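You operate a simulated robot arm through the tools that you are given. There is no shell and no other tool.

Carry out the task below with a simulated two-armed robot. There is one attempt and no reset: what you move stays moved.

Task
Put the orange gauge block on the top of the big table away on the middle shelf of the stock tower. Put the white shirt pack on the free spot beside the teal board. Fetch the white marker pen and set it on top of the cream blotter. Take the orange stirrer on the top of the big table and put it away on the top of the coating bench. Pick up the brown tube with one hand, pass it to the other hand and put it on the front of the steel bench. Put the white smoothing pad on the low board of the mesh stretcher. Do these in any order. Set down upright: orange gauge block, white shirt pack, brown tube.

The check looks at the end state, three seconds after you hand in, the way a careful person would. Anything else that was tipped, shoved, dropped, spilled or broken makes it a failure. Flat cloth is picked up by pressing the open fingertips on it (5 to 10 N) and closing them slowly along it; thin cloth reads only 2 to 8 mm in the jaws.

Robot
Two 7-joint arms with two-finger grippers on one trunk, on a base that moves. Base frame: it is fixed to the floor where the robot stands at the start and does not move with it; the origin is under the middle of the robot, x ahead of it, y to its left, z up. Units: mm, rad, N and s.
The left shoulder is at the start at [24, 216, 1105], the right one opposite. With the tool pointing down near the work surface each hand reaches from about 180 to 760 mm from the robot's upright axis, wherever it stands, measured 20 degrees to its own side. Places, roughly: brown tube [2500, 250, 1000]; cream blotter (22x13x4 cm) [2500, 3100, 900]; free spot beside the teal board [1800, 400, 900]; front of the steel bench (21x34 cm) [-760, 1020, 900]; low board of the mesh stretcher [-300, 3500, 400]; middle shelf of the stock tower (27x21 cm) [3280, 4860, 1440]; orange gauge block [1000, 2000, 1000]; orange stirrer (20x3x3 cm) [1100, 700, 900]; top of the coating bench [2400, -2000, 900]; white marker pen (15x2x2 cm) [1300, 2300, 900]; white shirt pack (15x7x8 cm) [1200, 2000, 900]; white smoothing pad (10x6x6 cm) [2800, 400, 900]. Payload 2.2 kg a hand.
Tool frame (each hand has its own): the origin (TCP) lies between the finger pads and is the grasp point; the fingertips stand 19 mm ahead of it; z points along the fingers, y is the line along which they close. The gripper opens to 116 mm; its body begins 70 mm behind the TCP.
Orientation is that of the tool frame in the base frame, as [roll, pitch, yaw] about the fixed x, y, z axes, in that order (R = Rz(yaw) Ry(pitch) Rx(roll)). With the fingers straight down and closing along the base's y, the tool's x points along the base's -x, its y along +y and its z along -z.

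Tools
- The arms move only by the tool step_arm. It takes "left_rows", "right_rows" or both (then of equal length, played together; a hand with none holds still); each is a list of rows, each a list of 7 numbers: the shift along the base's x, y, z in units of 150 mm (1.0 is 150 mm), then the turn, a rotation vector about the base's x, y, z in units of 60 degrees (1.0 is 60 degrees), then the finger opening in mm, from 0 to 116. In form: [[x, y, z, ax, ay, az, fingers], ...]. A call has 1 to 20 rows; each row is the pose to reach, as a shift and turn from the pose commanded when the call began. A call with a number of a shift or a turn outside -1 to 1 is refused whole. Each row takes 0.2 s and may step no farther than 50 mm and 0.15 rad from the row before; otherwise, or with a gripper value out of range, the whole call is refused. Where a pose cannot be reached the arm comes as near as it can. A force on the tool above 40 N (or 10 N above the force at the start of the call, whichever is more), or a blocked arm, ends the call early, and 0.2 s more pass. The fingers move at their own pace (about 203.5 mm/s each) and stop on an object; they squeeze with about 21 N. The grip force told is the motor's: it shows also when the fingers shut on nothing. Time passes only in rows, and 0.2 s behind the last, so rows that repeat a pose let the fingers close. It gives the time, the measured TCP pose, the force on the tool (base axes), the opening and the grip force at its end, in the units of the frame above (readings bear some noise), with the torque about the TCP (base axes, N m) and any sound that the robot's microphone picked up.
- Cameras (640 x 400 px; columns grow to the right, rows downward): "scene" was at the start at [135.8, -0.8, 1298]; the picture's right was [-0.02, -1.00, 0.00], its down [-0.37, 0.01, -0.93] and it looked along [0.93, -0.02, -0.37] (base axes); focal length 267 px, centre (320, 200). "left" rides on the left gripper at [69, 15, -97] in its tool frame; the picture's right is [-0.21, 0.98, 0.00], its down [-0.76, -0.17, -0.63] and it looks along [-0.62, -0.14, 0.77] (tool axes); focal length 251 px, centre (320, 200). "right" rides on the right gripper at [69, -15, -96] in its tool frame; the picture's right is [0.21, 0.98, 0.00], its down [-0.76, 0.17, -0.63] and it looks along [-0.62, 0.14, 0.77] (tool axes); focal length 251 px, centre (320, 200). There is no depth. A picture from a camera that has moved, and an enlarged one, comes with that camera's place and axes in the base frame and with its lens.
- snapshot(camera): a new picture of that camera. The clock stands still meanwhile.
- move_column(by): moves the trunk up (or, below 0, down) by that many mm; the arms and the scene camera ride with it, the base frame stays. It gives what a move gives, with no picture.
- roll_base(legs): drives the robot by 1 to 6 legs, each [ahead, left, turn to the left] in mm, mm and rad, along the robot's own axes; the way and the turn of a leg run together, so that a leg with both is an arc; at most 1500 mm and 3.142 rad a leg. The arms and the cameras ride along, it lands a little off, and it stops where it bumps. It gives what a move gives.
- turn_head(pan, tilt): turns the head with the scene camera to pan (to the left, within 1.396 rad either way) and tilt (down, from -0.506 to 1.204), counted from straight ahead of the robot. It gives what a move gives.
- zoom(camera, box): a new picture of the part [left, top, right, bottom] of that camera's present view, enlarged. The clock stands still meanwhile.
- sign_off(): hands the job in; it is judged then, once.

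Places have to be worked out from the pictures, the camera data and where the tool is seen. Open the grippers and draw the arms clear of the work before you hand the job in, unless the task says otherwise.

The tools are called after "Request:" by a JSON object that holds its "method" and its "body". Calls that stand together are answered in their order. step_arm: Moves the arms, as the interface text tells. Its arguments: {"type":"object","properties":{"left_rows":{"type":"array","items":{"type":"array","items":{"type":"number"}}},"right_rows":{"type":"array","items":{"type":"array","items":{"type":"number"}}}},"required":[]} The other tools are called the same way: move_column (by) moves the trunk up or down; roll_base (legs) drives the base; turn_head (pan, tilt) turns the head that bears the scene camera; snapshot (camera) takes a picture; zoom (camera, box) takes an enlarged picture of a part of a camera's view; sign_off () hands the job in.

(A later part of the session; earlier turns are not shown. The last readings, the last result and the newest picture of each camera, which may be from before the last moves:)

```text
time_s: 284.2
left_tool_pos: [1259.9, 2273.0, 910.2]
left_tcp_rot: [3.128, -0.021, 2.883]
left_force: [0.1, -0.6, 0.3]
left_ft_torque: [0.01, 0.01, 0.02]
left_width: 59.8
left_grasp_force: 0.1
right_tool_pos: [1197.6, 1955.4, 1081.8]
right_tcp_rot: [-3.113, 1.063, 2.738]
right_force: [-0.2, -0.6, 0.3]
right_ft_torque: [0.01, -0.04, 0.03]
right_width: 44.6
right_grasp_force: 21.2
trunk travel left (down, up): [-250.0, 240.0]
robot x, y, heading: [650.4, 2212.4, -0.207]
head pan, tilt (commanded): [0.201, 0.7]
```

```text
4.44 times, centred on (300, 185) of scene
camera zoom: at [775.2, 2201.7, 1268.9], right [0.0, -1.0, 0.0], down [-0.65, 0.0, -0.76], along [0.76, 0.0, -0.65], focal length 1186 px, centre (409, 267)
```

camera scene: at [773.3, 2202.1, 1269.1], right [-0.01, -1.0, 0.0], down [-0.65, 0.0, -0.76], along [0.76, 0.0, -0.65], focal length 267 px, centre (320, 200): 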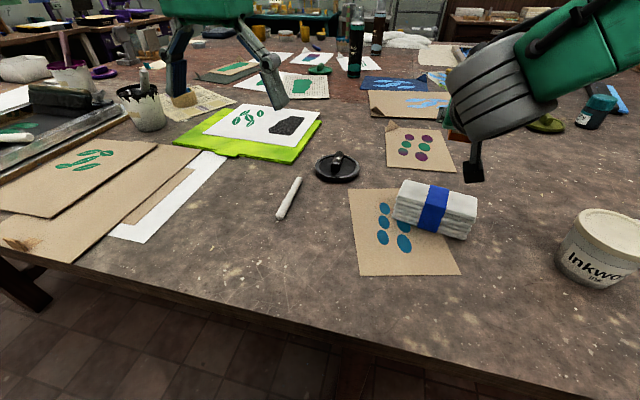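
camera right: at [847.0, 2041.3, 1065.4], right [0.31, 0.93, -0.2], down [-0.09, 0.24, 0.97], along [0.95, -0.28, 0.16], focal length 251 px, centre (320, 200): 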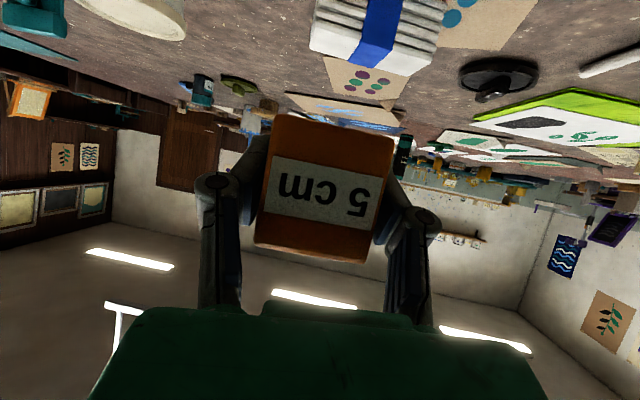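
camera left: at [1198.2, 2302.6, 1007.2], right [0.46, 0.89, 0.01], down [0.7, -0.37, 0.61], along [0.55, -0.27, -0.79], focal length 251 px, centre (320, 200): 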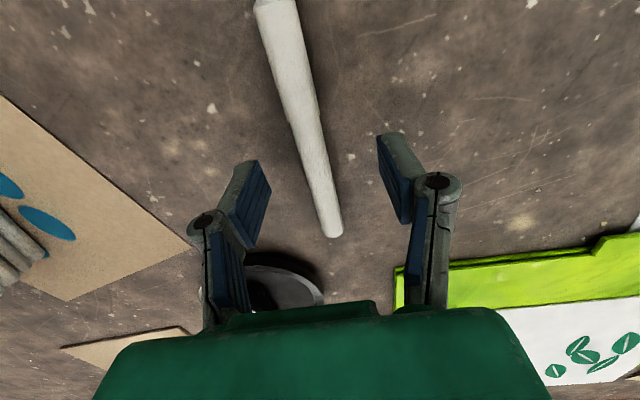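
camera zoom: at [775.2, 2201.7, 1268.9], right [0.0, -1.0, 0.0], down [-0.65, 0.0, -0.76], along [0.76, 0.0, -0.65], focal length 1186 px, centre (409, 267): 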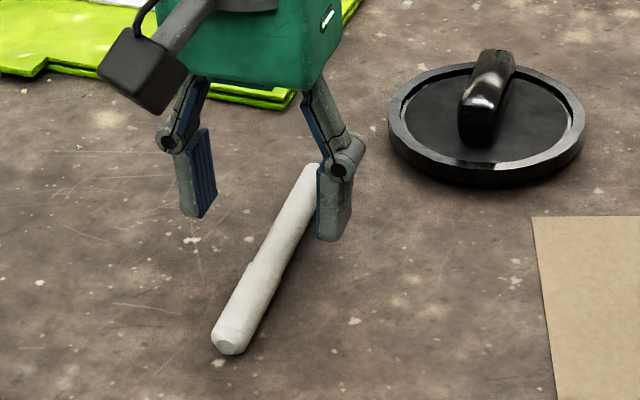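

The pen lies about 6 mm to one side of the finger centre. I correct and lower to z 879, then close slowly.

Request:
{"method": "step_arm", "body": {"left_rows": [[-0.018, -0.036, -0.08, 0, 0, 0, 60], [-0.018, -0.036, -0.16, 0, 0, 0, 60], [-0.018, -0.036, -0.205, 0, 0, 0, 60], [-0.018, -0.036, -0.205, 0, 0, 0, 45], [-0.018, -0.036, -0.205, 0, 0, 0, 30], [-0.018, -0.036, -0.205, 0, 0, 0, 18], [-0.018, -0.036, -0.205, 0, 0, 0, 8], [-0.018, -0.036, -0.205, 0, 0, 0, 0], [-0.018, -0.036, -0.205, 0, 0, 0, 0]]}}

Request:
{"method": "snapshot", "body": {"camera": "left"}}

Request:
{"method": "zoom", "body": {"camera": "scene", "box": [240, 140, 360, 230]}}

```text
time_s: 286.2
left_tool_pos: [1255.4, 2264.4, 880.0]
left_tcp_rot: [3.126, -0.019, 2.884]
left_force: [0.0, -5.0, 9.7]
left_ft_torque: [-0.27, -0.05, -0.01]
left_width: 16.6
left_grasp_force: 21.0
right_tool_pos: [1195.3, 1954.7, 1081.1]
right_tcp_rot: [-3.117, 1.063, 2.735]
right_force: [0.8, 0.0, -0.1]
right_ft_torque: [-0.01, 0.03, 0.02]
right_width: 44.7
right_grasp_force: 21.0
trunk travel left (down, up): [-250.0, 240.0]
robot x, y, heading: [644.8, 2212.2, -0.207]
head pan, tilt (commanded): [0.201, 0.7]
```

```text
taken
camera left: at [1194.1, 2294.2, 977.8], right [0.46, 0.89, 0.01], down [0.7, -0.37, 0.62], along [0.55, -0.27, -0.79], focal length 251 px, centre (320, 200)
```

left: 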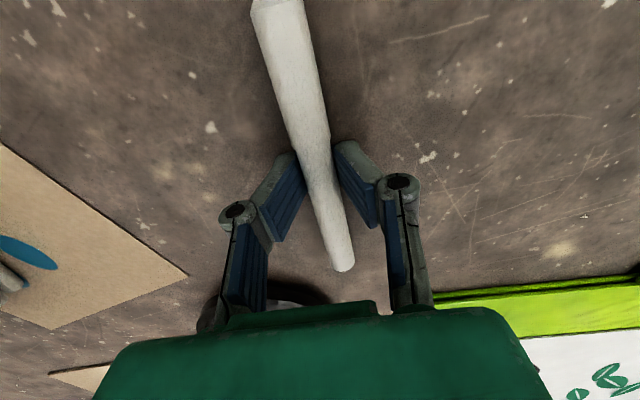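

```text
4.44 times, centred on (300, 185) of scene
camera zoom: at [773.2, 2199.6, 1269.2], right [0.0, -1.0, 0.0], down [-0.65, 0.0, -0.76], along [0.76, 0.0, -0.65], focal length 1186 px, centre (409, 267)
```

zoom: 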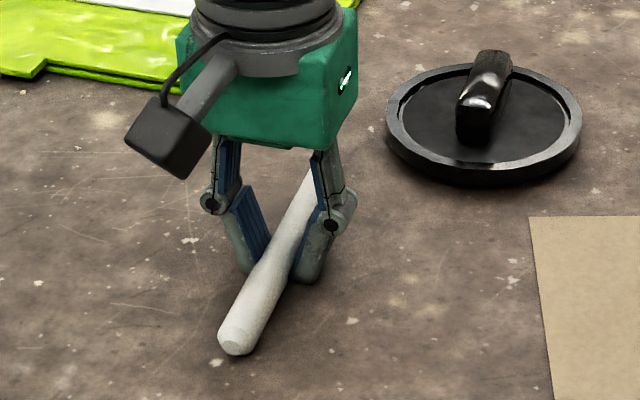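

Gripped at 16.6 mm. I lift it and check the hold.

Request:
{"method": "step_arm", "body": {"left_rows": [[0, 0, 0.03, 0, 0, 0, 0], [0, 0, 0.12, 0, 0, 0, 0], [0, 0, 0.35, 0, 0, 0, 0], [0, 0, 0.65, 0, 0, 0, 0], [0, 0, 0.95, 0, 0, 0, 0], [0, 0, 1.0, 0, 0, 0, 0]]}}

Request:
{"method": "snapshot", "body": {"camera": "left"}}

```text
time_s: 287.6
left_tool_pos: [1255.1, 2264.5, 1028.6]
left_tcp_rot: [3.127, -0.021, 2.885]
left_force: [0.9, -0.2, -0.7]
left_ft_torque: [-0.01, -0.03, 0.03]
left_width: 16.7
left_grasp_force: 21.2
right_tool_pos: [1197.3, 1955.3, 1080.0]
right_tcp_rot: [-3.115, 1.062, 2.735]
right_force: [0.2, -0.2, -0.9]
right_ft_torque: [-0.01, -0.01, -0.01]
right_width: 44.7
right_grasp_force: 20.7
trunk travel left (down, up): [-250.0, 240.0]
robot x, y, heading: [648.9, 2210.9, -0.206]
head pan, tilt (commanded): [0.201, 0.7]
```

```text
taken
camera left: at [1195.0, 2295.0, 1126.3], right [0.46, 0.89, 0.01], down [0.7, -0.37, 0.61], along [0.55, -0.27, -0.79], focal length 251 px, centre (320, 200)
```

left: 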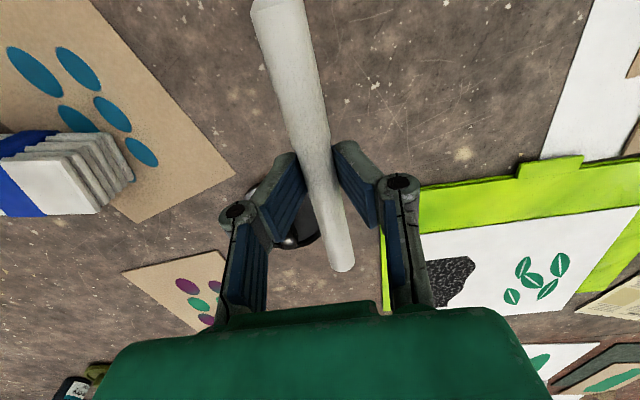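

The pen is held. I raise and retract the left hand, back away from the table, and turn to go up the left aisle toward the back of the room.

Request:
{"method": "step_arm", "body": {"left_rows": [[-0.1, 0.02, 0.2, 0, 0, 0, 0], [-0.3, 0.06, 0.4, 0, 0, 0, 0], [-0.5, 0.1, 0.6, 0, 0, 0, 0], [-0.7, 0.14, 0.8, 0, 0, 0, 0], [-0.95, 0.19, 0.9, 0, 0, 0, 0], [-1.0, 0.2, 0.9, 0, 0, 0, 0]]}}

Request:
{"method": "roll_base", "body": {"legs": [[-170, 0, 0], [0, 0, 1.49], [1200, 0, 0], [1000, 0, 0]]}}

Request:
{"method": "turn_head", "body": {"pan": -0.5, "tilt": 0.35}}

Request:
{"method": "snapshot", "body": {"camera": "scene"}}

```text
time_s: 289.0
left_tool_pos: [1106.8, 2295.6, 1163.9]
left_tcp_rot: [3.126, -0.022, 2.884]
left_force: [0.2, 0.9, -0.7]
left_ft_torque: [0.01, -0.03, -0.01]
left_width: 16.4
left_grasp_force: 21.2
right_tool_pos: [1198.0, 1955.5, 1079.4]
right_tcp_rot: [-3.113, 1.063, 2.737]
right_force: [1.3, -1.0, -0.6]
right_ft_torque: [0.02, 0.0, 0.04]
right_width: 44.6
right_grasp_force: 21.6
trunk travel left (down, up): [-250.0, 240.0]
robot x, y, heading: [644.5, 2211.6, -0.207]
head pan, tilt (commanded): [0.201, 0.7]
```

```text
time_s: 304.7
left_tool_pos: [1043.6, 4856.6, 1162.9]
left_tcp_rot: [3.127, -0.022, -1.902]
left_force: [0.2, -0.3, -0.4]
left_ft_torque: [0.01, -0.02, -0.01]
left_width: 15.1
left_grasp_force: 20.8
right_tool_pos: [1390.8, 4922.4, 1080.1]
right_tcp_rot: [-3.114, 1.063, -2.049]
right_force: [0.0, 0.4, -0.5]
right_ft_torque: [0.02, -0.01, 0.0]
right_width: 44.6
right_grasp_force: 20.5
trunk travel left (down, up): [-250.0, 240.0]
robot x, y, heading: [1092.4, 4395.2, 1.294]
head pan, tilt (commanded): [0.201, 0.7]
```

```text
time_s: 305.8
left_tool_pos: [1044.6, 4854.6, 1163.8]
left_tcp_rot: [3.129, -0.019, -1.902]
left_force: [-0.7, 0.0, -0.6]
left_ft_torque: [-0.02, 0.02, 0.0]
left_width: 15.4
left_grasp_force: 20.9
right_tool_pos: [1391.3, 4919.7, 1081.6]
right_tcp_rot: [-3.116, 1.064, -2.051]
right_force: [-0.1, 0.1, -0.9]
right_ft_torque: [-0.03, 0.02, 0.0]
right_width: 44.8
right_grasp_force: 21.1
trunk travel left (down, up): [-250.0, 240.0]
robot x, y, heading: [1096.1, 4392.8, 1.289]
head pan, tilt (commanded): [-0.499, 0.351]
```

```text
taken
camera scene: at [1173.3, 4500.9, 1300.4], right [0.71, -0.7, 0.0], down [-0.24, -0.25, -0.94], along [0.66, 0.67, -0.35], focal length 267 px, centre (320, 200)
```

scene: 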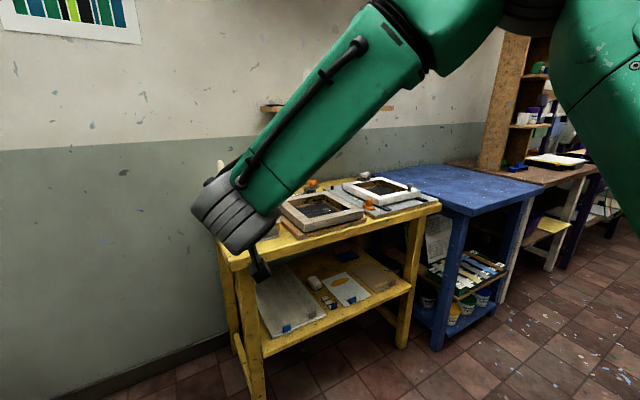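

I'm at the back of the aisle. I look right along the back side of the table for the cream blotter and the stock tower.

Request:
{"method": "turn_head", "body": {"pan": -1.39, "tilt": 0.3}}

Request:
{"method": "snapshot", "body": {"camera": "scene"}}

```text
time_s: 307.0
left_tool_pos: [1044.5, 4853.3, 1163.6]
left_tcp_rot: [3.128, -0.016, -1.902]
left_force: [-0.3, 0.4, -0.1]
left_ft_torque: [-0.01, 0.04, -0.01]
left_width: 15.3
left_grasp_force: 21.2
right_tool_pos: [1390.4, 4919.1, 1082.2]
right_tcp_rot: [-3.112, 1.068, -2.052]
right_force: [-0.6, 0.6, -0.1]
right_ft_torque: [0.0, 0.01, -0.01]
right_width: 44.6
right_grasp_force: 20.7
trunk travel left (down, up): [-250.0, 240.0]
robot x, y, heading: [1094.4, 4391.1, 1.292]
head pan, tilt (commanded): [-1.389, 0.3]
```

```text
taken
camera scene: at [1200.9, 4425.3, 1305.4], right [-0.1, -1.0, 0.0], down [-0.3, 0.03, -0.96], along [0.95, -0.09, -0.3], focal length 267 px, centre (320, 200)
```

scene: 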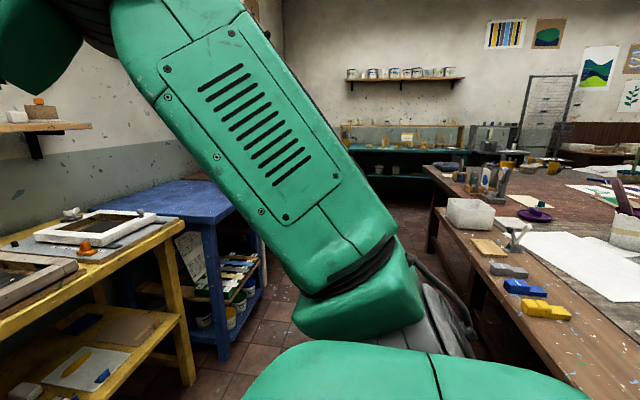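

I turn right and drive along the back side of the table, then look at its back edge.

Request:
{"method": "roll_base", "body": {"legs": [[0, 0, -1.57], [1150, 0, 0]]}}

Request:
{"method": "turn_head", "body": {"pan": -0.7, "tilt": 0.45}}

Request:
{"method": "snapshot", "body": {"camera": "scene"}}

Request:
{"method": "turn_head", "body": {"pan": 0.8, "tilt": 0.1}}

Request:
{"method": "snapshot", "body": {"camera": "scene"}}

```text
time_s: 316.8
left_tool_pos: [2667.9, 4089.6, 1164.2]
left_tcp_rot: [3.127, -0.019, 2.782]
left_force: [0.3, -0.4, 0.4]
left_ft_torque: [0.02, 0.02, -0.01]
left_width: 14.4
left_grasp_force: 20.9
right_tool_pos: [2724.2, 3741.4, 1081.6]
right_tcp_rot: [-3.115, 1.065, 2.634]
right_force: [1.1, 0.0, -0.8]
right_ft_torque: [-0.02, 0.0, 0.01]
right_width: 44.4
right_grasp_force: 20.6
trunk travel left (down, up): [-250.0, 240.0]
robot x, y, heading: [2209.4, 4049.1, -0.311]
head pan, tilt (commanded): [-1.389, 0.3]
```

```text
time_s: 317.8
left_tool_pos: [2665.3, 4089.9, 1165.1]
left_tcp_rot: [3.127, -0.016, 2.783]
left_force: [0.0, 0.1, 0.2]
left_ft_torque: [0.01, 0.03, 0.02]
left_width: 14.5
left_grasp_force: 21.0
right_tool_pos: [2721.8, 3742.7, 1083.4]
right_tcp_rot: [-3.115, 1.069, 2.635]
right_force: [-0.4, -0.8, -0.1]
right_ft_torque: [0.01, 0.03, 0.03]
right_width: 44.6
right_grasp_force: 21.5
trunk travel left (down, up): [-250.0, 240.0]
robot x, y, heading: [2207.8, 4047.6, -0.308]
head pan, tilt (commanded): [-0.7, 0.45]
```

```text
taken
camera scene: at [2295.0, 3961.0, 1291.3], right [-0.85, -0.53, 0.0], down [-0.24, 0.37, -0.9], along [0.48, -0.76, -0.44], focal length 267 px, centre (320, 200)
```

scene: 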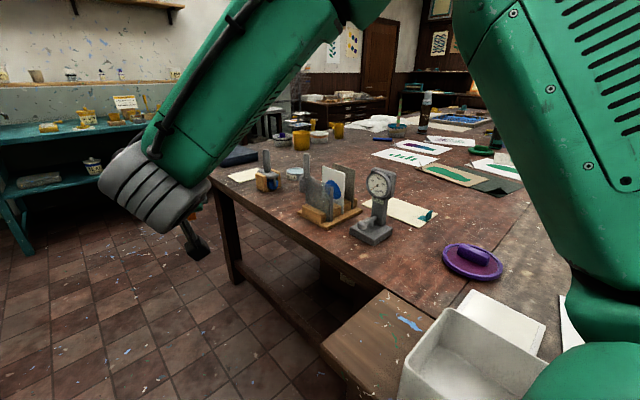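

```text
time_s: 319.4
left_tool_pos: [2664.8, 4091.3, 1166.3]
left_tcp_rot: [3.126, -0.015, 2.782]
left_force: [-0.6, 0.5, 0.7]
left_ft_torque: [0.0, 0.0, -0.01]
left_width: 14.3
left_grasp_force: 20.8
right_tool_pos: [2720.3, 3742.1, 1083.2]
right_tcp_rot: [-3.115, 1.068, 2.634]
right_force: [0.5, 0.0, 0.0]
right_ft_torque: [-0.01, 0.01, -0.07]
right_width: 44.5
right_grasp_force: 20.7
trunk travel left (down, up): [-250.0, 240.0]
robot x, y, heading: [2206.6, 4047.4, -0.312]
head pan, tilt (commanded): [0.799, 0.099]
```

```text
taken
camera scene: at [2327.1, 4082.2, 1323.9], right [0.47, -0.88, 0.0], down [-0.09, -0.05, -0.99], along [0.88, 0.47, -0.1], focal length 267 px, centre (320, 200)
```

scene: 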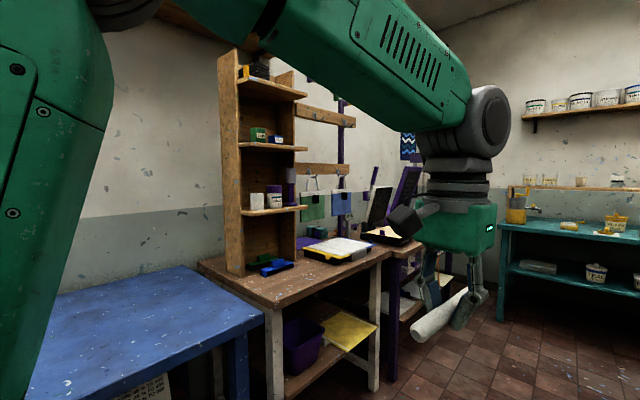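

The stock tower stands on the bench at the back wall; its middle shelf is the one with small boxes at about z 1440. The cream item at pixel (410, 210) of the first view should be the blotter; I zoom on both.

Request:
{"method": "zoom", "body": {"camera": "scene", "box": [200, 40, 380, 290]}}

Request:
{"method": "turn_head", "body": {"pan": -0.7, "tilt": 0.45}}

Request:
{"method": "zoom", "body": {"camera": "scene", "box": [240, 120, 520, 300]}}

```text
1.60 times, centred on (290, 165) of scene
camera zoom: at [2327.1, 4082.2, 1323.9], right [0.47, -0.88, 0.0], down [-0.09, -0.05, -0.99], along [0.88, 0.47, -0.1], focal length 427 px, centre (368, 256)
```

zoom: 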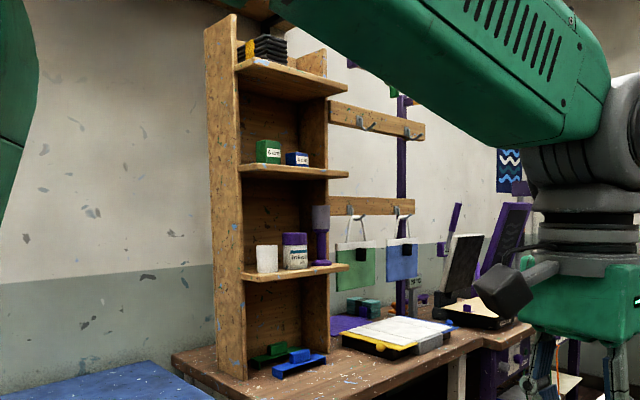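

```text
time_s: 321.0
left_tool_pos: [2665.2, 4090.9, 1164.9]
left_tcp_rot: [3.127, -0.015, 2.782]
left_force: [0.1, 0.5, -0.1]
left_ft_torque: [-0.05, 0.0, -0.02]
left_width: 14.1
left_grasp_force: 20.8
right_tool_pos: [2721.2, 3742.8, 1083.0]
right_tcp_rot: [-3.116, 1.068, 2.633]
right_force: [-0.2, -0.5, -0.1]
right_ft_torque: [0.0, 0.03, -0.01]
right_width: 44.5
right_grasp_force: 20.8
trunk travel left (down, up): [-250.0, 240.0]
robot x, y, heading: [2204.9, 4052.2, -0.309]
head pan, tilt (commanded): [-0.7, 0.45]
```

```text
2.22 times, centred on (380, 210) of scene
camera zoom: at [2294.9, 3961.1, 1291.3], right [-0.85, -0.53, 0.0], down [-0.24, 0.37, -0.9], along [0.48, -0.76, -0.44], focal length 593 px, centre (187, 178)
```

zoom: 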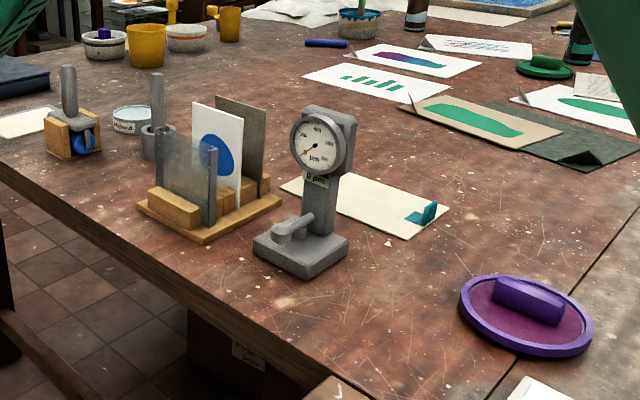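

The cream blotter is a thin pad at about (2499, 3132) with a teal tab on one end, behind a tall dial gauge. The tower is easier first: I drive in front of it at a safe distance and turn to face it.

Request:
{"method": "roll_base", "body": {"legs": [[695, 256, 0], [0, 0, 1.6]]}}

Request:
{"method": "move_column", "body": {"by": 235}}

Request:
{"method": "turn_head", "body": {"pan": -0.1, "tilt": 0.15}}

Request:
{"method": "snapshot", "body": {"camera": "scene"}}

```text
time_s: 328.9
left_tool_pos: [2867.1, 4557.8, 1164.5]
left_tcp_rot: [3.128, -0.015, -1.879]
left_force: [0.8, 0.1, -0.7]
left_ft_torque: [0.0, 0.01, -0.01]
left_width: 13.8
left_grasp_force: 20.8
right_tool_pos: [3211.3, 4631.8, 1083.4]
right_tcp_rot: [-3.114, 1.069, -2.027]
right_force: [0.0, -0.7, -0.3]
right_ft_torque: [-0.01, -0.03, -0.05]
right_width: 44.6
right_grasp_force: 20.5
trunk travel left (down, up): [-250.0, 240.0]
robot x, y, heading: [2933.0, 4098.8, 1.321]
head pan, tilt (commanded): [-0.7, 0.45]
```

```text
time_s: 331.3
left_tool_pos: [2867.4, 4555.4, 1401.0]
left_tcp_rot: [3.127, -0.013, -1.878]
left_force: [1.0, 0.0, -0.7]
left_ft_torque: [0.04, 0.0, -0.01]
left_width: 13.2
left_grasp_force: 20.7
right_tool_pos: [3212.0, 4629.7, 1319.7]
right_tcp_rot: [-3.114, 1.07, -2.028]
right_force: [0.3, -0.9, -0.6]
right_ft_torque: [0.01, 0.0, 0.0]
right_width: 44.7
right_grasp_force: 20.8
trunk travel left (down, up): [-485.0, 5.0]
robot x, y, heading: [2932.1, 4102.1, 1.315]
head pan, tilt (commanded): [-0.7, 0.45]
```

```text
time_s: 332.3
left_tool_pos: [2867.7, 4555.1, 1401.7]
left_tcp_rot: [3.126, -0.015, -1.877]
left_force: [-0.5, 0.1, -0.8]
left_ft_torque: [-0.04, 0.03, -0.02]
left_width: 13.5
left_grasp_force: 20.9
right_tool_pos: [3211.3, 4628.7, 1320.0]
right_tcp_rot: [-3.116, 1.07, -2.029]
right_force: [-0.2, -0.3, -1.1]
right_ft_torque: [0.0, 0.01, 0.03]
right_width: 44.7
right_grasp_force: 21.1
trunk travel left (down, up): [-485.0, 5.0]
robot x, y, heading: [2932.3, 4097.3, 1.314]
head pan, tilt (commanded): [-0.099, 0.15]
```

```text
taken
camera scene: at [2974.0, 4229.4, 1554.1], right [0.94, -0.35, 0.0], down [-0.05, -0.14, -0.99], along [0.34, 0.93, -0.15], focal length 267 px, centre (320, 200)
```

scene: 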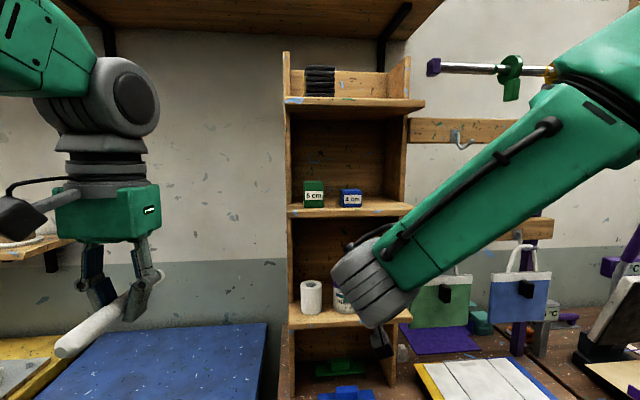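

The middle shelf already holds a green and a blue gauge block; the right part is free. I zoom in for the geometry.

Request:
{"method": "zoom", "body": {"camera": "scene", "box": [270, 80, 430, 240]}}

```text
2.50 times, centred on (350, 160) of scene
camera zoom: at [2974.0, 4229.4, 1554.1], right [0.94, -0.35, 0.0], down [-0.05, -0.14, -0.99], along [0.34, 0.93, -0.15], focal length 667 px, centre (245, 300)
```

zoom: 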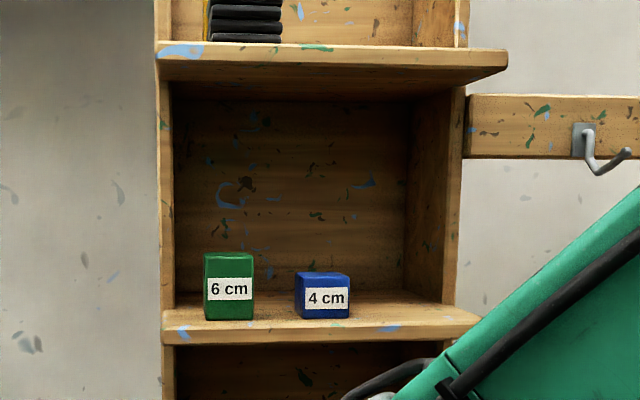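

I take the right hand camera's view for a second line of sight on the shelf.

Request:
{"method": "snapshot", "body": {"camera": "right"}}

Request:
{"method": "snapshot", "body": {"camera": "left"}}

```text
taken
camera right: at [3170.1, 4517.9, 1305.0], right [-0.91, 0.36, -0.2], down [-0.25, -0.09, 0.97], along [0.33, 0.93, 0.17], focal length 251 px, centre (320, 200)
```

right: 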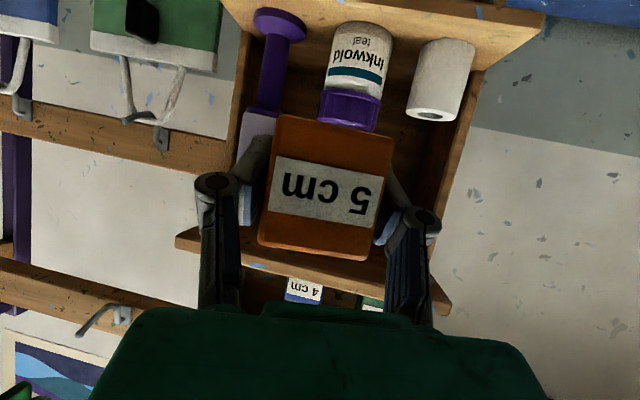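

```text
taken
camera left: at [2833.0, 4494.0, 1498.7], right [-0.87, 0.5, 0.01], down [0.4, 0.68, 0.62], along [0.3, 0.54, -0.78], focal length 251 px, centre (320, 200)
```

left: 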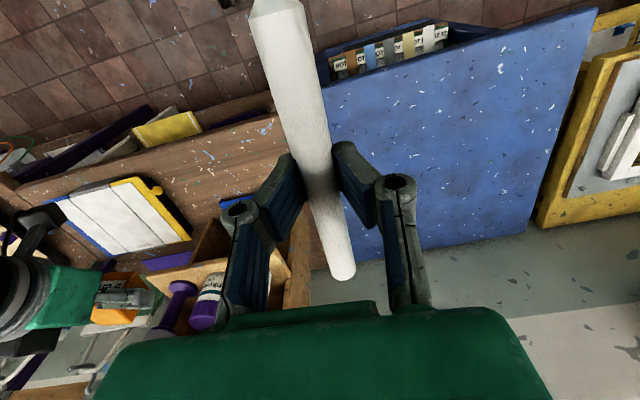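

Triangulation puts the middle shelf's top near z 1446, its front edge running from (3106, 4807) to (3364, 4695), with room to the right of the blue block. I raise the right hand toward a pre-place point in front of that spot.

Request:
{"method": "step_arm", "body": {"right_rows": [[0.08, 0.02, 0.16, 0, 0, 0.016, 25], [0.16, 0.04, 0.32, 0, 0, 0.032, 25], [0.24, 0.06, 0.48, 0, 0, 0.048, 25], [0.32, 0.08, 0.64, 0, 0, 0.064, 25], [0.4, 0.1, 0.82, 0, 0, 0.08, 25], [0.47, 0.12, 1.0, 0, 0, 0.095, 25], [0.47, 0.12, 1.0, 0, 0, 0.095, 25]]}}

Request:
{"method": "snapshot", "body": {"camera": "scene"}}

Request:
{"method": "snapshot", "body": {"camera": "right"}}

```text
time_s: 333.9
left_tool_pos: [2867.5, 4556.3, 1401.6]
left_tcp_rot: [3.127, -0.014, -1.876]
left_force: [-0.3, -0.6, -1.6]
left_ft_torque: [-0.01, 0.02, -0.02]
left_width: 13.3
left_grasp_force: 21.2
right_tool_pos: [3282.0, 4647.3, 1469.8]
right_tcp_rot: [-3.119, 1.07, -1.93]
right_force: [-0.3, -0.5, -0.5]
right_ft_torque: [0.02, -0.01, 0.01]
right_width: 44.5
right_grasp_force: 21.1
trunk travel left (down, up): [-485.0, 5.0]
robot x, y, heading: [2929.3, 4093.8, 1.313]
head pan, tilt (commanded): [-0.099, 0.15]
```

```text
taken
camera scene: at [2974.4, 4229.2, 1554.1], right [0.94, -0.35, 0.0], down [-0.05, -0.14, -0.99], along [0.34, 0.93, -0.15], focal length 267 px, centre (320, 200)
```

scene: 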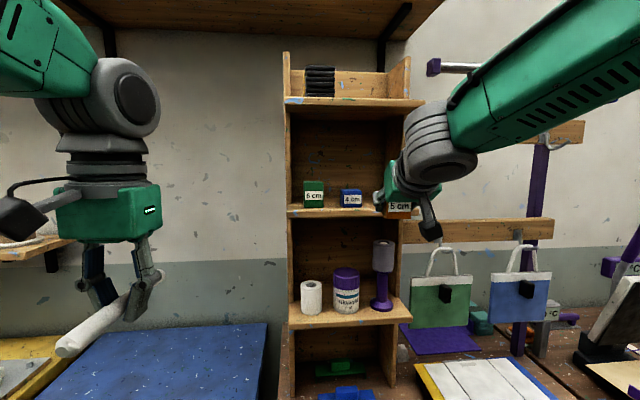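

```text
taken
camera right: at [3252.3, 4532.5, 1454.7], right [-0.94, 0.27, -0.2], down [-0.24, -0.11, 0.97], along [0.23, 0.96, 0.17], focal length 251 px, centre (320, 200)
```

right: 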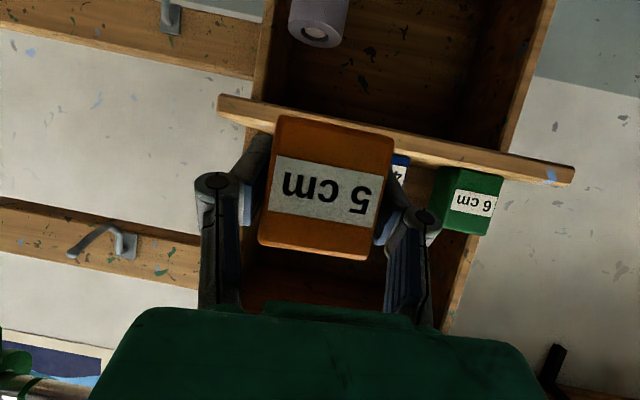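

The hand is nicely placed in front of the shelf; the shelf top works out near z 1440. I raise 20 mm, line up right of the blue block, and move in.

Request:
{"method": "step_arm", "body": {"right_rows": [[0, 0, 0.07, 0, 0, 0, 25], [0.05, 0.07, 0.135, 0, 0, 0, 25], [0.107, 0.138, 0.135, 0, 0, 0, 25], [0.155, 0.26, 0.135, 0, 0, 0, 25], [0.2, 0.385, 0.135, 0, 0, 0, 25], [0.25, 0.51, 0.135, 0, 0, 0, 25], [0.25, 0.51, 0.135, 0, 0, 0, 25]]}}

Request:
{"method": "zoom", "body": {"camera": "scene", "box": [270, 120, 470, 270]}}

Request:
{"method": "snapshot", "body": {"camera": "right"}}

```text
time_s: 335.5
left_tool_pos: [2867.3, 4554.3, 1402.4]
left_tcp_rot: [3.128, -0.013, -1.878]
left_force: [0.5, 0.2, 0.0]
left_ft_torque: [-0.02, 0.03, -0.04]
left_width: 13.2
left_grasp_force: 20.9
right_tool_pos: [3320.2, 4723.9, 1491.0]
right_tcp_rot: [-3.118, 1.07, -1.928]
right_force: [0.2, -1.0, -0.3]
right_ft_torque: [0.01, 0.04, 0.0]
right_width: 44.5
right_grasp_force: 20.8
trunk travel left (down, up): [-485.0, 5.0]
robot x, y, heading: [2930.8, 4099.3, 1.317]
head pan, tilt (commanded): [-0.099, 0.15]
```

```text
2.67 times, centred on (370, 195) of scene
camera zoom: at [2974.3, 4229.2, 1554.2], right [0.94, -0.35, 0.0], down [-0.05, -0.14, -0.99], along [0.34, 0.93, -0.15], focal length 712 px, centre (187, 213)
```

zoom: 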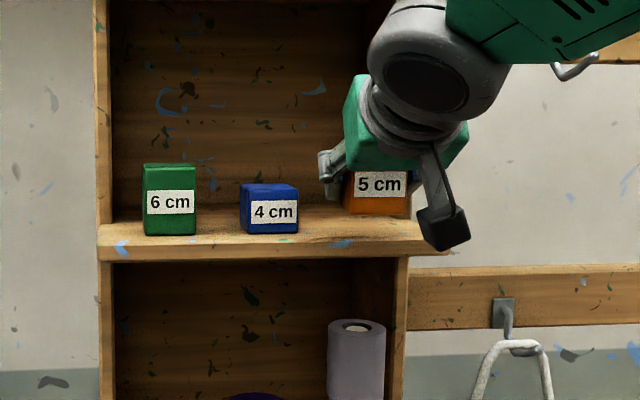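

```text
taken
camera right: at [3290.0, 4608.9, 1476.3], right [-0.94, 0.27, -0.2], down [-0.24, -0.11, 0.96], along [0.23, 0.96, 0.17], focal length 251 px, centre (320, 200)
```

right: 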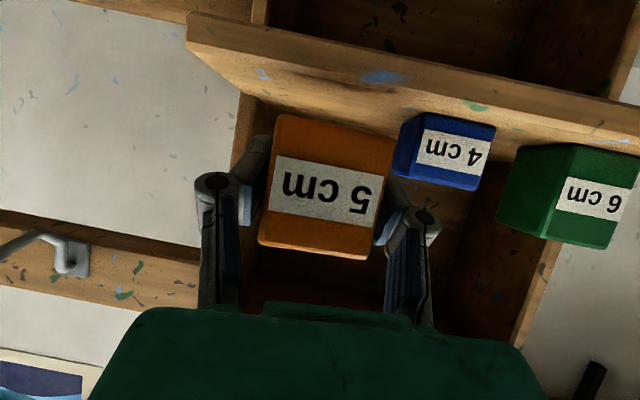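

The orange block sits above the shelf, about 34 mm right of the blue block. I move 26 mm further in and then lower in small steps until it touches.

Request:
{"method": "step_arm", "body": {"right_rows": [[0.033, 0.08, 0, 0, 0, 0, 25], [0.067, 0.16, 0, 0, 0, 0, 25], [0.067, 0.16, -0.05, 0, 0, 0, 25], [0.067, 0.16, -0.09, 0, 0, 0, 25], [0.067, 0.16, -0.11, 0, 0, 0, 25], [0.067, 0.16, -0.13, 0, 0, 0, 25], [0.067, 0.16, -0.13, 0, 0, 0, 25]]}}

Request:
{"method": "snapshot", "body": {"camera": "right"}}

Request:
{"method": "zoom", "body": {"camera": "scene", "box": [270, 120, 470, 270]}}

```text
time_s: 337.1
left_tool_pos: [2865.8, 4555.2, 1401.2]
left_tcp_rot: [3.128, -0.016, -1.878]
left_force: [0.6, 0.9, -0.7]
left_ft_torque: [0.01, 0.02, 0.0]
left_width: 12.5
left_grasp_force: 20.6
right_tool_pos: [3328.7, 4748.6, 1470.5]
right_tcp_rot: [-3.117, 1.071, -1.93]
right_force: [-0.4, 0.4, -0.7]
right_ft_torque: [-0.02, 0.0, 0.02]
right_width: 44.4
right_grasp_force: 20.6
trunk travel left (down, up): [-485.0, 5.0]
robot x, y, heading: [2930.2, 4099.9, 1.313]
head pan, tilt (commanded): [-0.099, 0.15]
```

```text
taken
camera right: at [3300.0, 4633.8, 1455.3], right [-0.94, 0.27, -0.2], down [-0.24, -0.11, 0.97], along [0.23, 0.96, 0.17], focal length 251 px, centre (320, 200)
```

right: 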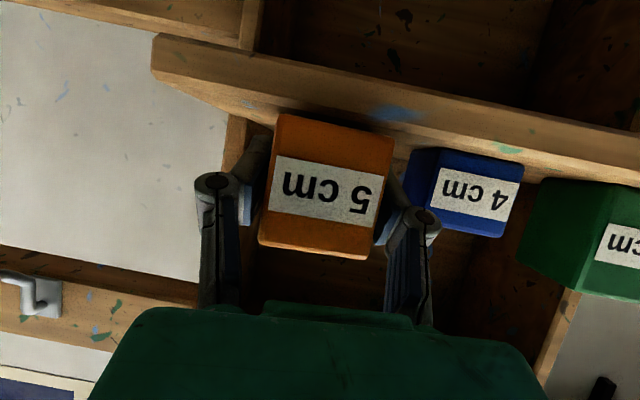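

```text
2.67 times, centred on (370, 195) of scene
camera zoom: at [2974.1, 4229.7, 1554.1], right [0.94, -0.35, 0.0], down [-0.05, -0.14, -0.99], along [0.34, 0.93, -0.15], focal length 712 px, centre (187, 213)
```

zoom: 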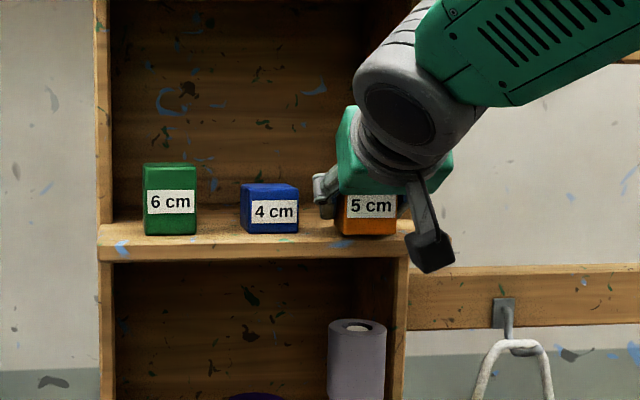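

The block is nearly down. I lower further in 1.5 mm steps to feel contact.

Request:
{"method": "step_arm", "body": {"right_rows": [[0, 0, -0.01, 0, 0, 0, 25], [0, 0, -0.02, 0, 0, 0, 25], [0, 0, -0.03, 0, 0, 0, 25], [0, 0, -0.04, 0, 0, 0, 25], [0, 0, -0.05, 0, 0, 0, 25], [0, 0, -0.05, 0, 0, 0, 25]]}}

```text
time_s: 338.5
left_tool_pos: [2866.9, 4554.6, 1401.7]
left_tcp_rot: [3.127, -0.012, -1.878]
left_force: [-0.5, 0.3, -0.4]
left_ft_torque: [-0.01, 0.0, 0.01]
left_width: 13.1
left_grasp_force: 20.9
right_tool_pos: [3330.2, 4748.1, 1465.4]
right_tcp_rot: [-3.115, 1.075, -1.927]
right_force: [1.8, 3.2, 12.8]
right_ft_torque: [-0.08, 0.06, -0.03]
right_width: 44.8
right_grasp_force: 21.9
trunk travel left (down, up): [-485.0, 5.0]
robot x, y, heading: [2932.8, 4101.6, 1.315]
head pan, tilt (commanded): [-0.099, 0.15]
```

Contact felt (13 N). I open the fingers gradually and draw the hand back along its axis.

Request:
{"method": "step_arm", "body": {"right_rows": [[0, 0, 0.007, 0, 0, 0, 40], [0, 0, 0.007, 0, 0, 0, 47], [0, 0, 0.007, 0, 0, 0, 52], [0, 0, 0.007, 0, 0, 0, 58], [0, 0, 0.007, 0, 0, 0, 60], [-0.02, -0.055, 0.041, 0, 0, 0, 60], [-0.06, -0.16, 0.106, 0, 0, 0, 60], [-0.12, -0.32, 0.205, 0, 0, 0, 60], [-0.2, -0.54, 0.34, 0, 0, 0, 60], [-0.28, -0.75, 0.45, 0, 0, 0, 70]]}}

Request:
{"method": "snapshot", "body": {"camera": "right"}}

Request:
{"method": "zoom", "body": {"camera": "scene", "box": [270, 120, 470, 270]}}

```text
time_s: 340.7
left_tool_pos: [2866.3, 4552.0, 1401.6]
left_tcp_rot: [3.127, -0.012, -1.878]
left_force: [0.6, -0.3, -0.5]
left_ft_torque: [0.03, -0.01, -0.01]
left_width: 12.2
left_grasp_force: 21.5
right_tool_pos: [3288.6, 4642.8, 1508.7]
right_tcp_rot: [-3.11, 1.002, -1.915]
right_force: [-0.5, -0.7, 0.8]
right_ft_torque: [0.04, -0.01, 0.01]
right_width: 69.8
right_grasp_force: 0.1
right hand out of reach, approached as far as the arm can: row 10
trunk travel left (down, up): [-485.0, 5.0]
robot x, y, heading: [2928.7, 4101.7, 1.317]
head pan, tilt (commanded): [-0.099, 0.15]
```

```text
taken
camera right: at [3258.7, 4527.3, 1501.3], right [-0.95, 0.24, -0.2], down [-0.22, -0.05, 0.98], along [0.23, 0.97, 0.1], focal length 251 px, centre (320, 200)
```

right: 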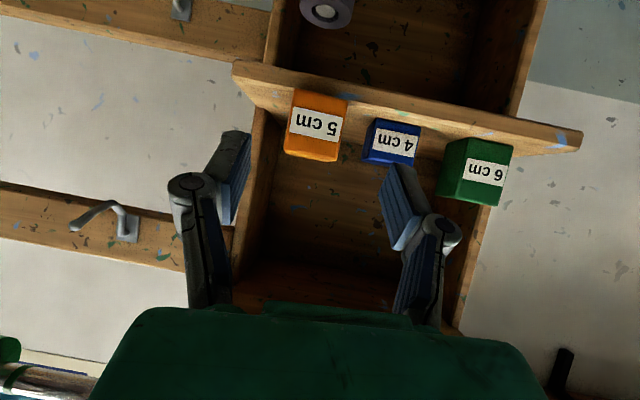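

```text
2.67 times, centred on (370, 195) of scene
camera zoom: at [2973.1, 4226.8, 1554.4], right [0.94, -0.35, 0.0], down [-0.05, -0.14, -0.99], along [0.34, 0.93, -0.15], focal length 712 px, centre (187, 213)
```

zoom: 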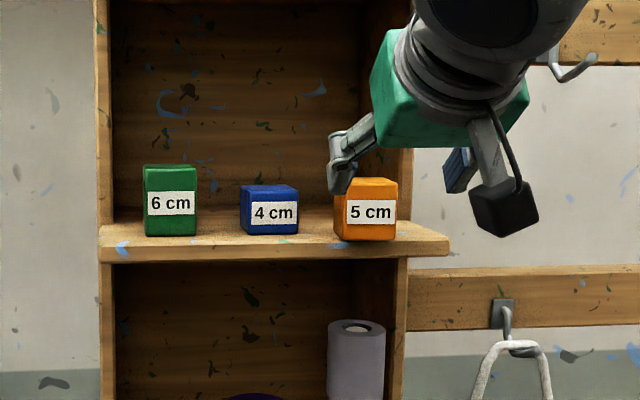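

The orange block stands on the middle shelf. I back away from the tower, tilt the right hand back down and tuck it in.

Request:
{"method": "roll_base", "body": {"legs": [[-220, 0, 0]]}}

Request:
{"method": "step_arm", "body": {"right_rows": [[0, 0, -0.05, -0.113, 0.04, 0, 80], [0, 0, -0.1, -0.225, 0.081, 0, 90], [0, 0, -0.15, -0.338, 0.121, 0, 100], [0, 0, -0.2, -0.45, 0.161, 0, 110], [0, 0, -0.25, -0.563, 0.2, 0, 110], [0, 0, -0.3, -0.675, 0.242, 0, 110], [0, 0, -0.35, -0.788, 0.282, 0, 110], [0, 0, -0.4, -0.9, 0.3225, 0, 110], [0, 0, -0.4, -0.9, 0.3225, 0, 110]]}}

Request:
{"method": "roll_base", "body": {"legs": [[0, 0, 3.116]]}}

Request:
{"method": "turn_head", "body": {"pan": 0.0, "tilt": 0.55}}

Request:
{"method": "snapshot", "body": {"camera": "scene"}}

```text
time_s: 342.4
left_tool_pos: [2809.1, 4343.0, 1400.4]
left_tcp_rot: [3.13, -0.018, -1.882]
left_force: [-0.5, 0.5, -0.1]
left_ft_torque: [0.0, -0.01, 0.02]
left_width: 12.4
left_grasp_force: 21.6
right_tool_pos: [3231.2, 4431.8, 1506.6]
right_tcp_rot: [-3.103, 0.997, -1.911]
right_force: [-0.3, 0.8, -0.6]
right_ft_torque: [0.03, 0.0, -0.03]
right_width: 69.8
right_grasp_force: 0.1
trunk travel left (down, up): [-485.0, 5.0]
robot x, y, heading: [2873.0, 3880.5, 1.313]
head pan, tilt (commanded): [-0.099, 0.15]
```

```text
time_s: 344.4
left_tool_pos: [2809.2, 4333.5, 1400.7]
left_tcp_rot: [3.128, -0.02, -1.882]
left_force: [-0.2, 0.0, 0.5]
left_ft_torque: [0.02, -0.01, 0.01]
left_width: 12.2
left_grasp_force: 20.9
right_tool_pos: [3231.3, 4420.7, 1450.9]
right_tcp_rot: [-3.108, 0.001, -1.916]
right_force: [-0.6, 0.2, 0.6]
right_ft_torque: [0.0, 0.0, -0.03]
right_width: 110.1
right_grasp_force: 0.0
trunk travel left (down, up): [-485.0, 5.0]
robot x, y, heading: [2875.2, 3884.7, 1.311]
head pan, tilt (commanded): [-0.099, 0.15]
```

```text
time_s: 352.2
left_tool_pos: [2935.2, 3431.2, 1398.8]
left_tcp_rot: [3.126, -0.017, 1.26]
left_force: [0.3, 0.6, -0.5]
left_ft_torque: [0.02, 0.04, 0.0]
left_width: 11.7
left_grasp_force: 21.1
right_tool_pos: [2513.2, 3343.4, 1448.9]
right_tcp_rot: [-3.106, 0.002, 1.224]
right_force: [-0.2, 0.8, 0.1]
right_ft_torque: [0.0, -0.01, -0.04]
right_width: 109.9
right_grasp_force: 0.1
trunk travel left (down, up): [-485.0, 5.0]
robot x, y, heading: [2873.9, 3882.4, -1.827]
head pan, tilt (commanded): [-0.099, 0.15]
```

```text
time_s: 353.1
left_tool_pos: [2936.6, 3434.5, 1396.2]
left_tcp_rot: [3.126, -0.029, 1.259]
left_force: [0.1, -0.9, -0.7]
left_ft_torque: [0.01, 0.02, 0.03]
left_width: 11.5
left_grasp_force: 20.9
right_tool_pos: [2513.9, 3348.6, 1449.8]
right_tcp_rot: [-3.107, 0.007, 1.226]
right_force: [0.1, 0.0, 0.2]
right_ft_torque: [-0.01, -0.01, 0.0]
right_width: 109.8
right_grasp_force: 0.1
trunk travel left (down, up): [-485.0, 5.0]
robot x, y, heading: [2873.7, 3879.9, -1.828]
head pan, tilt (commanded): [0.0, 0.55]
```

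```text
taken
camera scene: at [2838.8, 3754.1, 1517.2], right [-0.97, 0.26, 0.0], down [0.13, 0.51, -0.85], along [-0.22, -0.82, -0.52], focal length 267 px, centre (320, 200)
```

scene: 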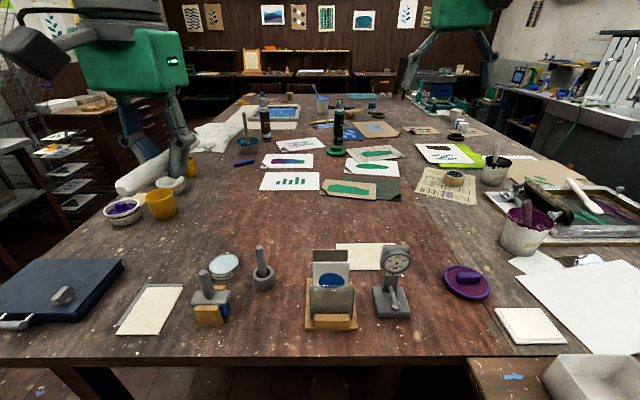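

I zoom in on the area with the dial gauge to see the blotter properly from this side.

Request:
{"method": "zoom", "body": {"camera": "scene", "box": [280, 210, 480, 340]}}

Request:
{"method": "zoom", "body": {"camera": "scene", "box": [90, 230, 290, 360]}}

```text
3.08 times, centred on (380, 275) of scene
camera zoom: at [2838.8, 3754.1, 1517.2], right [-0.97, 0.26, 0.0], down [0.13, 0.51, -0.85], along [-0.22, -0.82, -0.52], focal length 821 px, centre (135, -31)
```

zoom: 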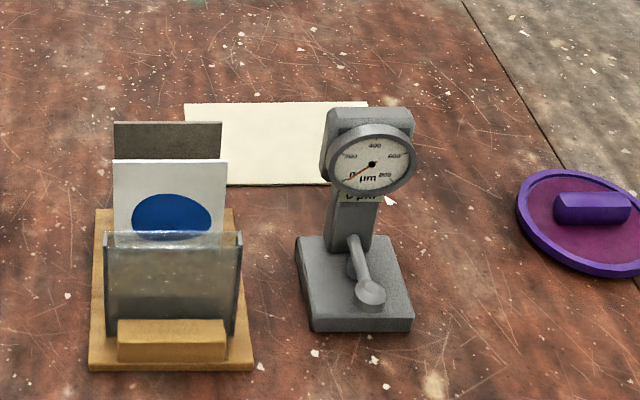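

```text
3.08 times, centred on (190, 295) of scene
camera zoom: at [2838.8, 3754.1, 1517.2], right [-0.97, 0.26, 0.0], down [0.13, 0.51, -0.85], along [-0.22, -0.82, -0.52], focal length 821 px, centre (720, -92)
```

zoom: 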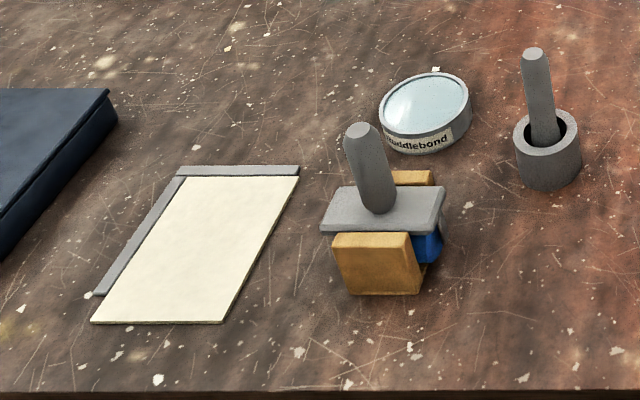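

The blotter's centre is about (2492, 3130), lying at -0.23 rad, with the dial gauge (top z about 1067) in front of it. I move the base into position with the trunk still high, then lower it a little.

Request:
{"method": "roll_base", "body": {"legs": [[214, -100, 0]]}}

Request:
{"method": "move_column", "body": {"by": -85}}

Request:
{"method": "turn_head", "body": {"pan": 0.0, "tilt": 0.75}}

Request:
{"method": "snapshot", "body": {"camera": "scene"}}

Request:
{"method": "snapshot", "body": {"camera": "right"}}

Request:
{"method": "snapshot", "body": {"camera": "left"}}

```text
time_s: 354.8
left_tool_pos: [2787.0, 3258.5, 1398.3]
left_tcp_rot: [3.129, -0.021, 1.258]
left_force: [1.1, 0.4, 0.3]
left_ft_torque: [0.01, 0.01, -0.02]
left_width: 11.6
left_grasp_force: 20.5
right_tool_pos: [2365.0, 3172.4, 1452.4]
right_tcp_rot: [-3.106, 0.006, 1.224]
right_force: [0.2, 0.0, 0.5]
right_ft_torque: [-0.03, -0.02, 0.01]
right_width: 110.2
right_grasp_force: 0.0
trunk travel left (down, up): [-485.0, 5.0]
robot x, y, heading: [2723.6, 3704.1, -1.833]
head pan, tilt (commanded): [0.0, 0.55]
```

```text
time_s: 356.0
left_tool_pos: [2784.1, 3258.5, 1308.3]
left_tcp_rot: [3.127, -0.032, 1.258]
left_force: [-0.3, 0.2, -0.1]
left_ft_torque: [-0.05, 0.01, 0.0]
left_width: 11.3
left_grasp_force: 21.1
right_tool_pos: [2360.7, 3173.8, 1367.5]
right_tcp_rot: [-3.108, 0.008, 1.222]
right_force: [-0.3, 0.9, 0.2]
right_ft_torque: [-0.01, -0.02, 0.01]
right_width: 110.1
right_grasp_force: 0.0
trunk travel left (down, up): [-400.0, 90.0]
robot x, y, heading: [2726.5, 3705.3, -1.83]
head pan, tilt (commanded): [0.0, 0.55]
```

```text
time_s: 356.7
left_tool_pos: [2786.0, 3258.0, 1308.4]
left_tcp_rot: [3.129, -0.031, 1.257]
left_force: [0.1, 0.4, 0.1]
left_ft_torque: [0.01, -0.01, 0.0]
left_width: 11.2
left_grasp_force: 21.1
right_tool_pos: [2363.7, 3172.1, 1366.9]
right_tcp_rot: [-3.106, 0.006, 1.224]
right_force: [-0.7, -0.6, 0.9]
right_ft_torque: [-0.01, 0.0, 0.0]
right_width: 109.9
right_grasp_force: 0.0
trunk travel left (down, up): [-400.0, 90.0]
robot x, y, heading: [2723.5, 3705.0, -1.831]
head pan, tilt (commanded): [0.0, 0.75]
```

```text
taken
camera scene: at [2689.5, 3583.2, 1414.8], right [-0.97, 0.26, 0.0], down [0.18, 0.66, -0.73], along [-0.19, -0.7, -0.68], focal length 267 px, centre (320, 200)
```

scene: 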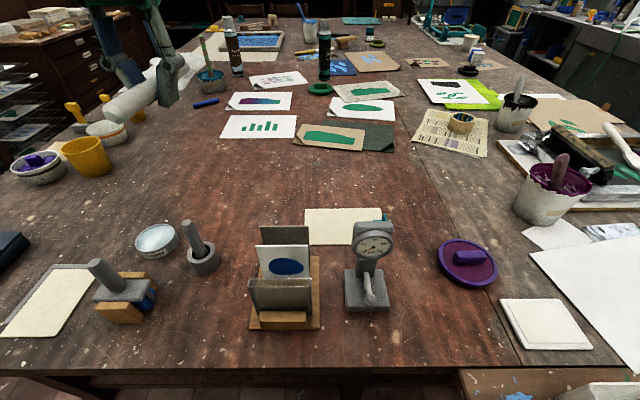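

```text
taken
camera right: at [2375.9, 3242.2, 1462.9], right [0.99, -0.13, -0.03], down [-0.08, -0.77, 0.63], along [-0.11, -0.62, -0.77], focal length 251 px, centre (320, 200)
```

right: 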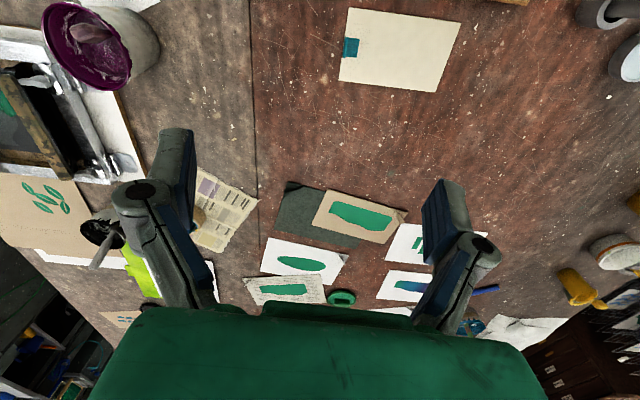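

```text
taken
camera left: at [2819.5, 3316.6, 1407.5], right [0.86, -0.51, 0.01], down [-0.41, -0.69, 0.6], along [-0.3, -0.52, -0.8], focal length 251 px, centre (320, 200)
```

left: 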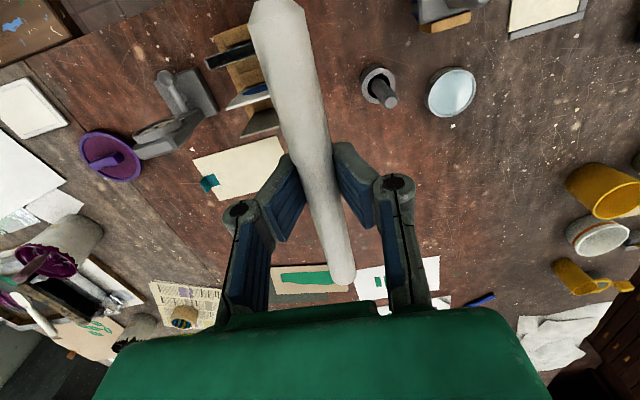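

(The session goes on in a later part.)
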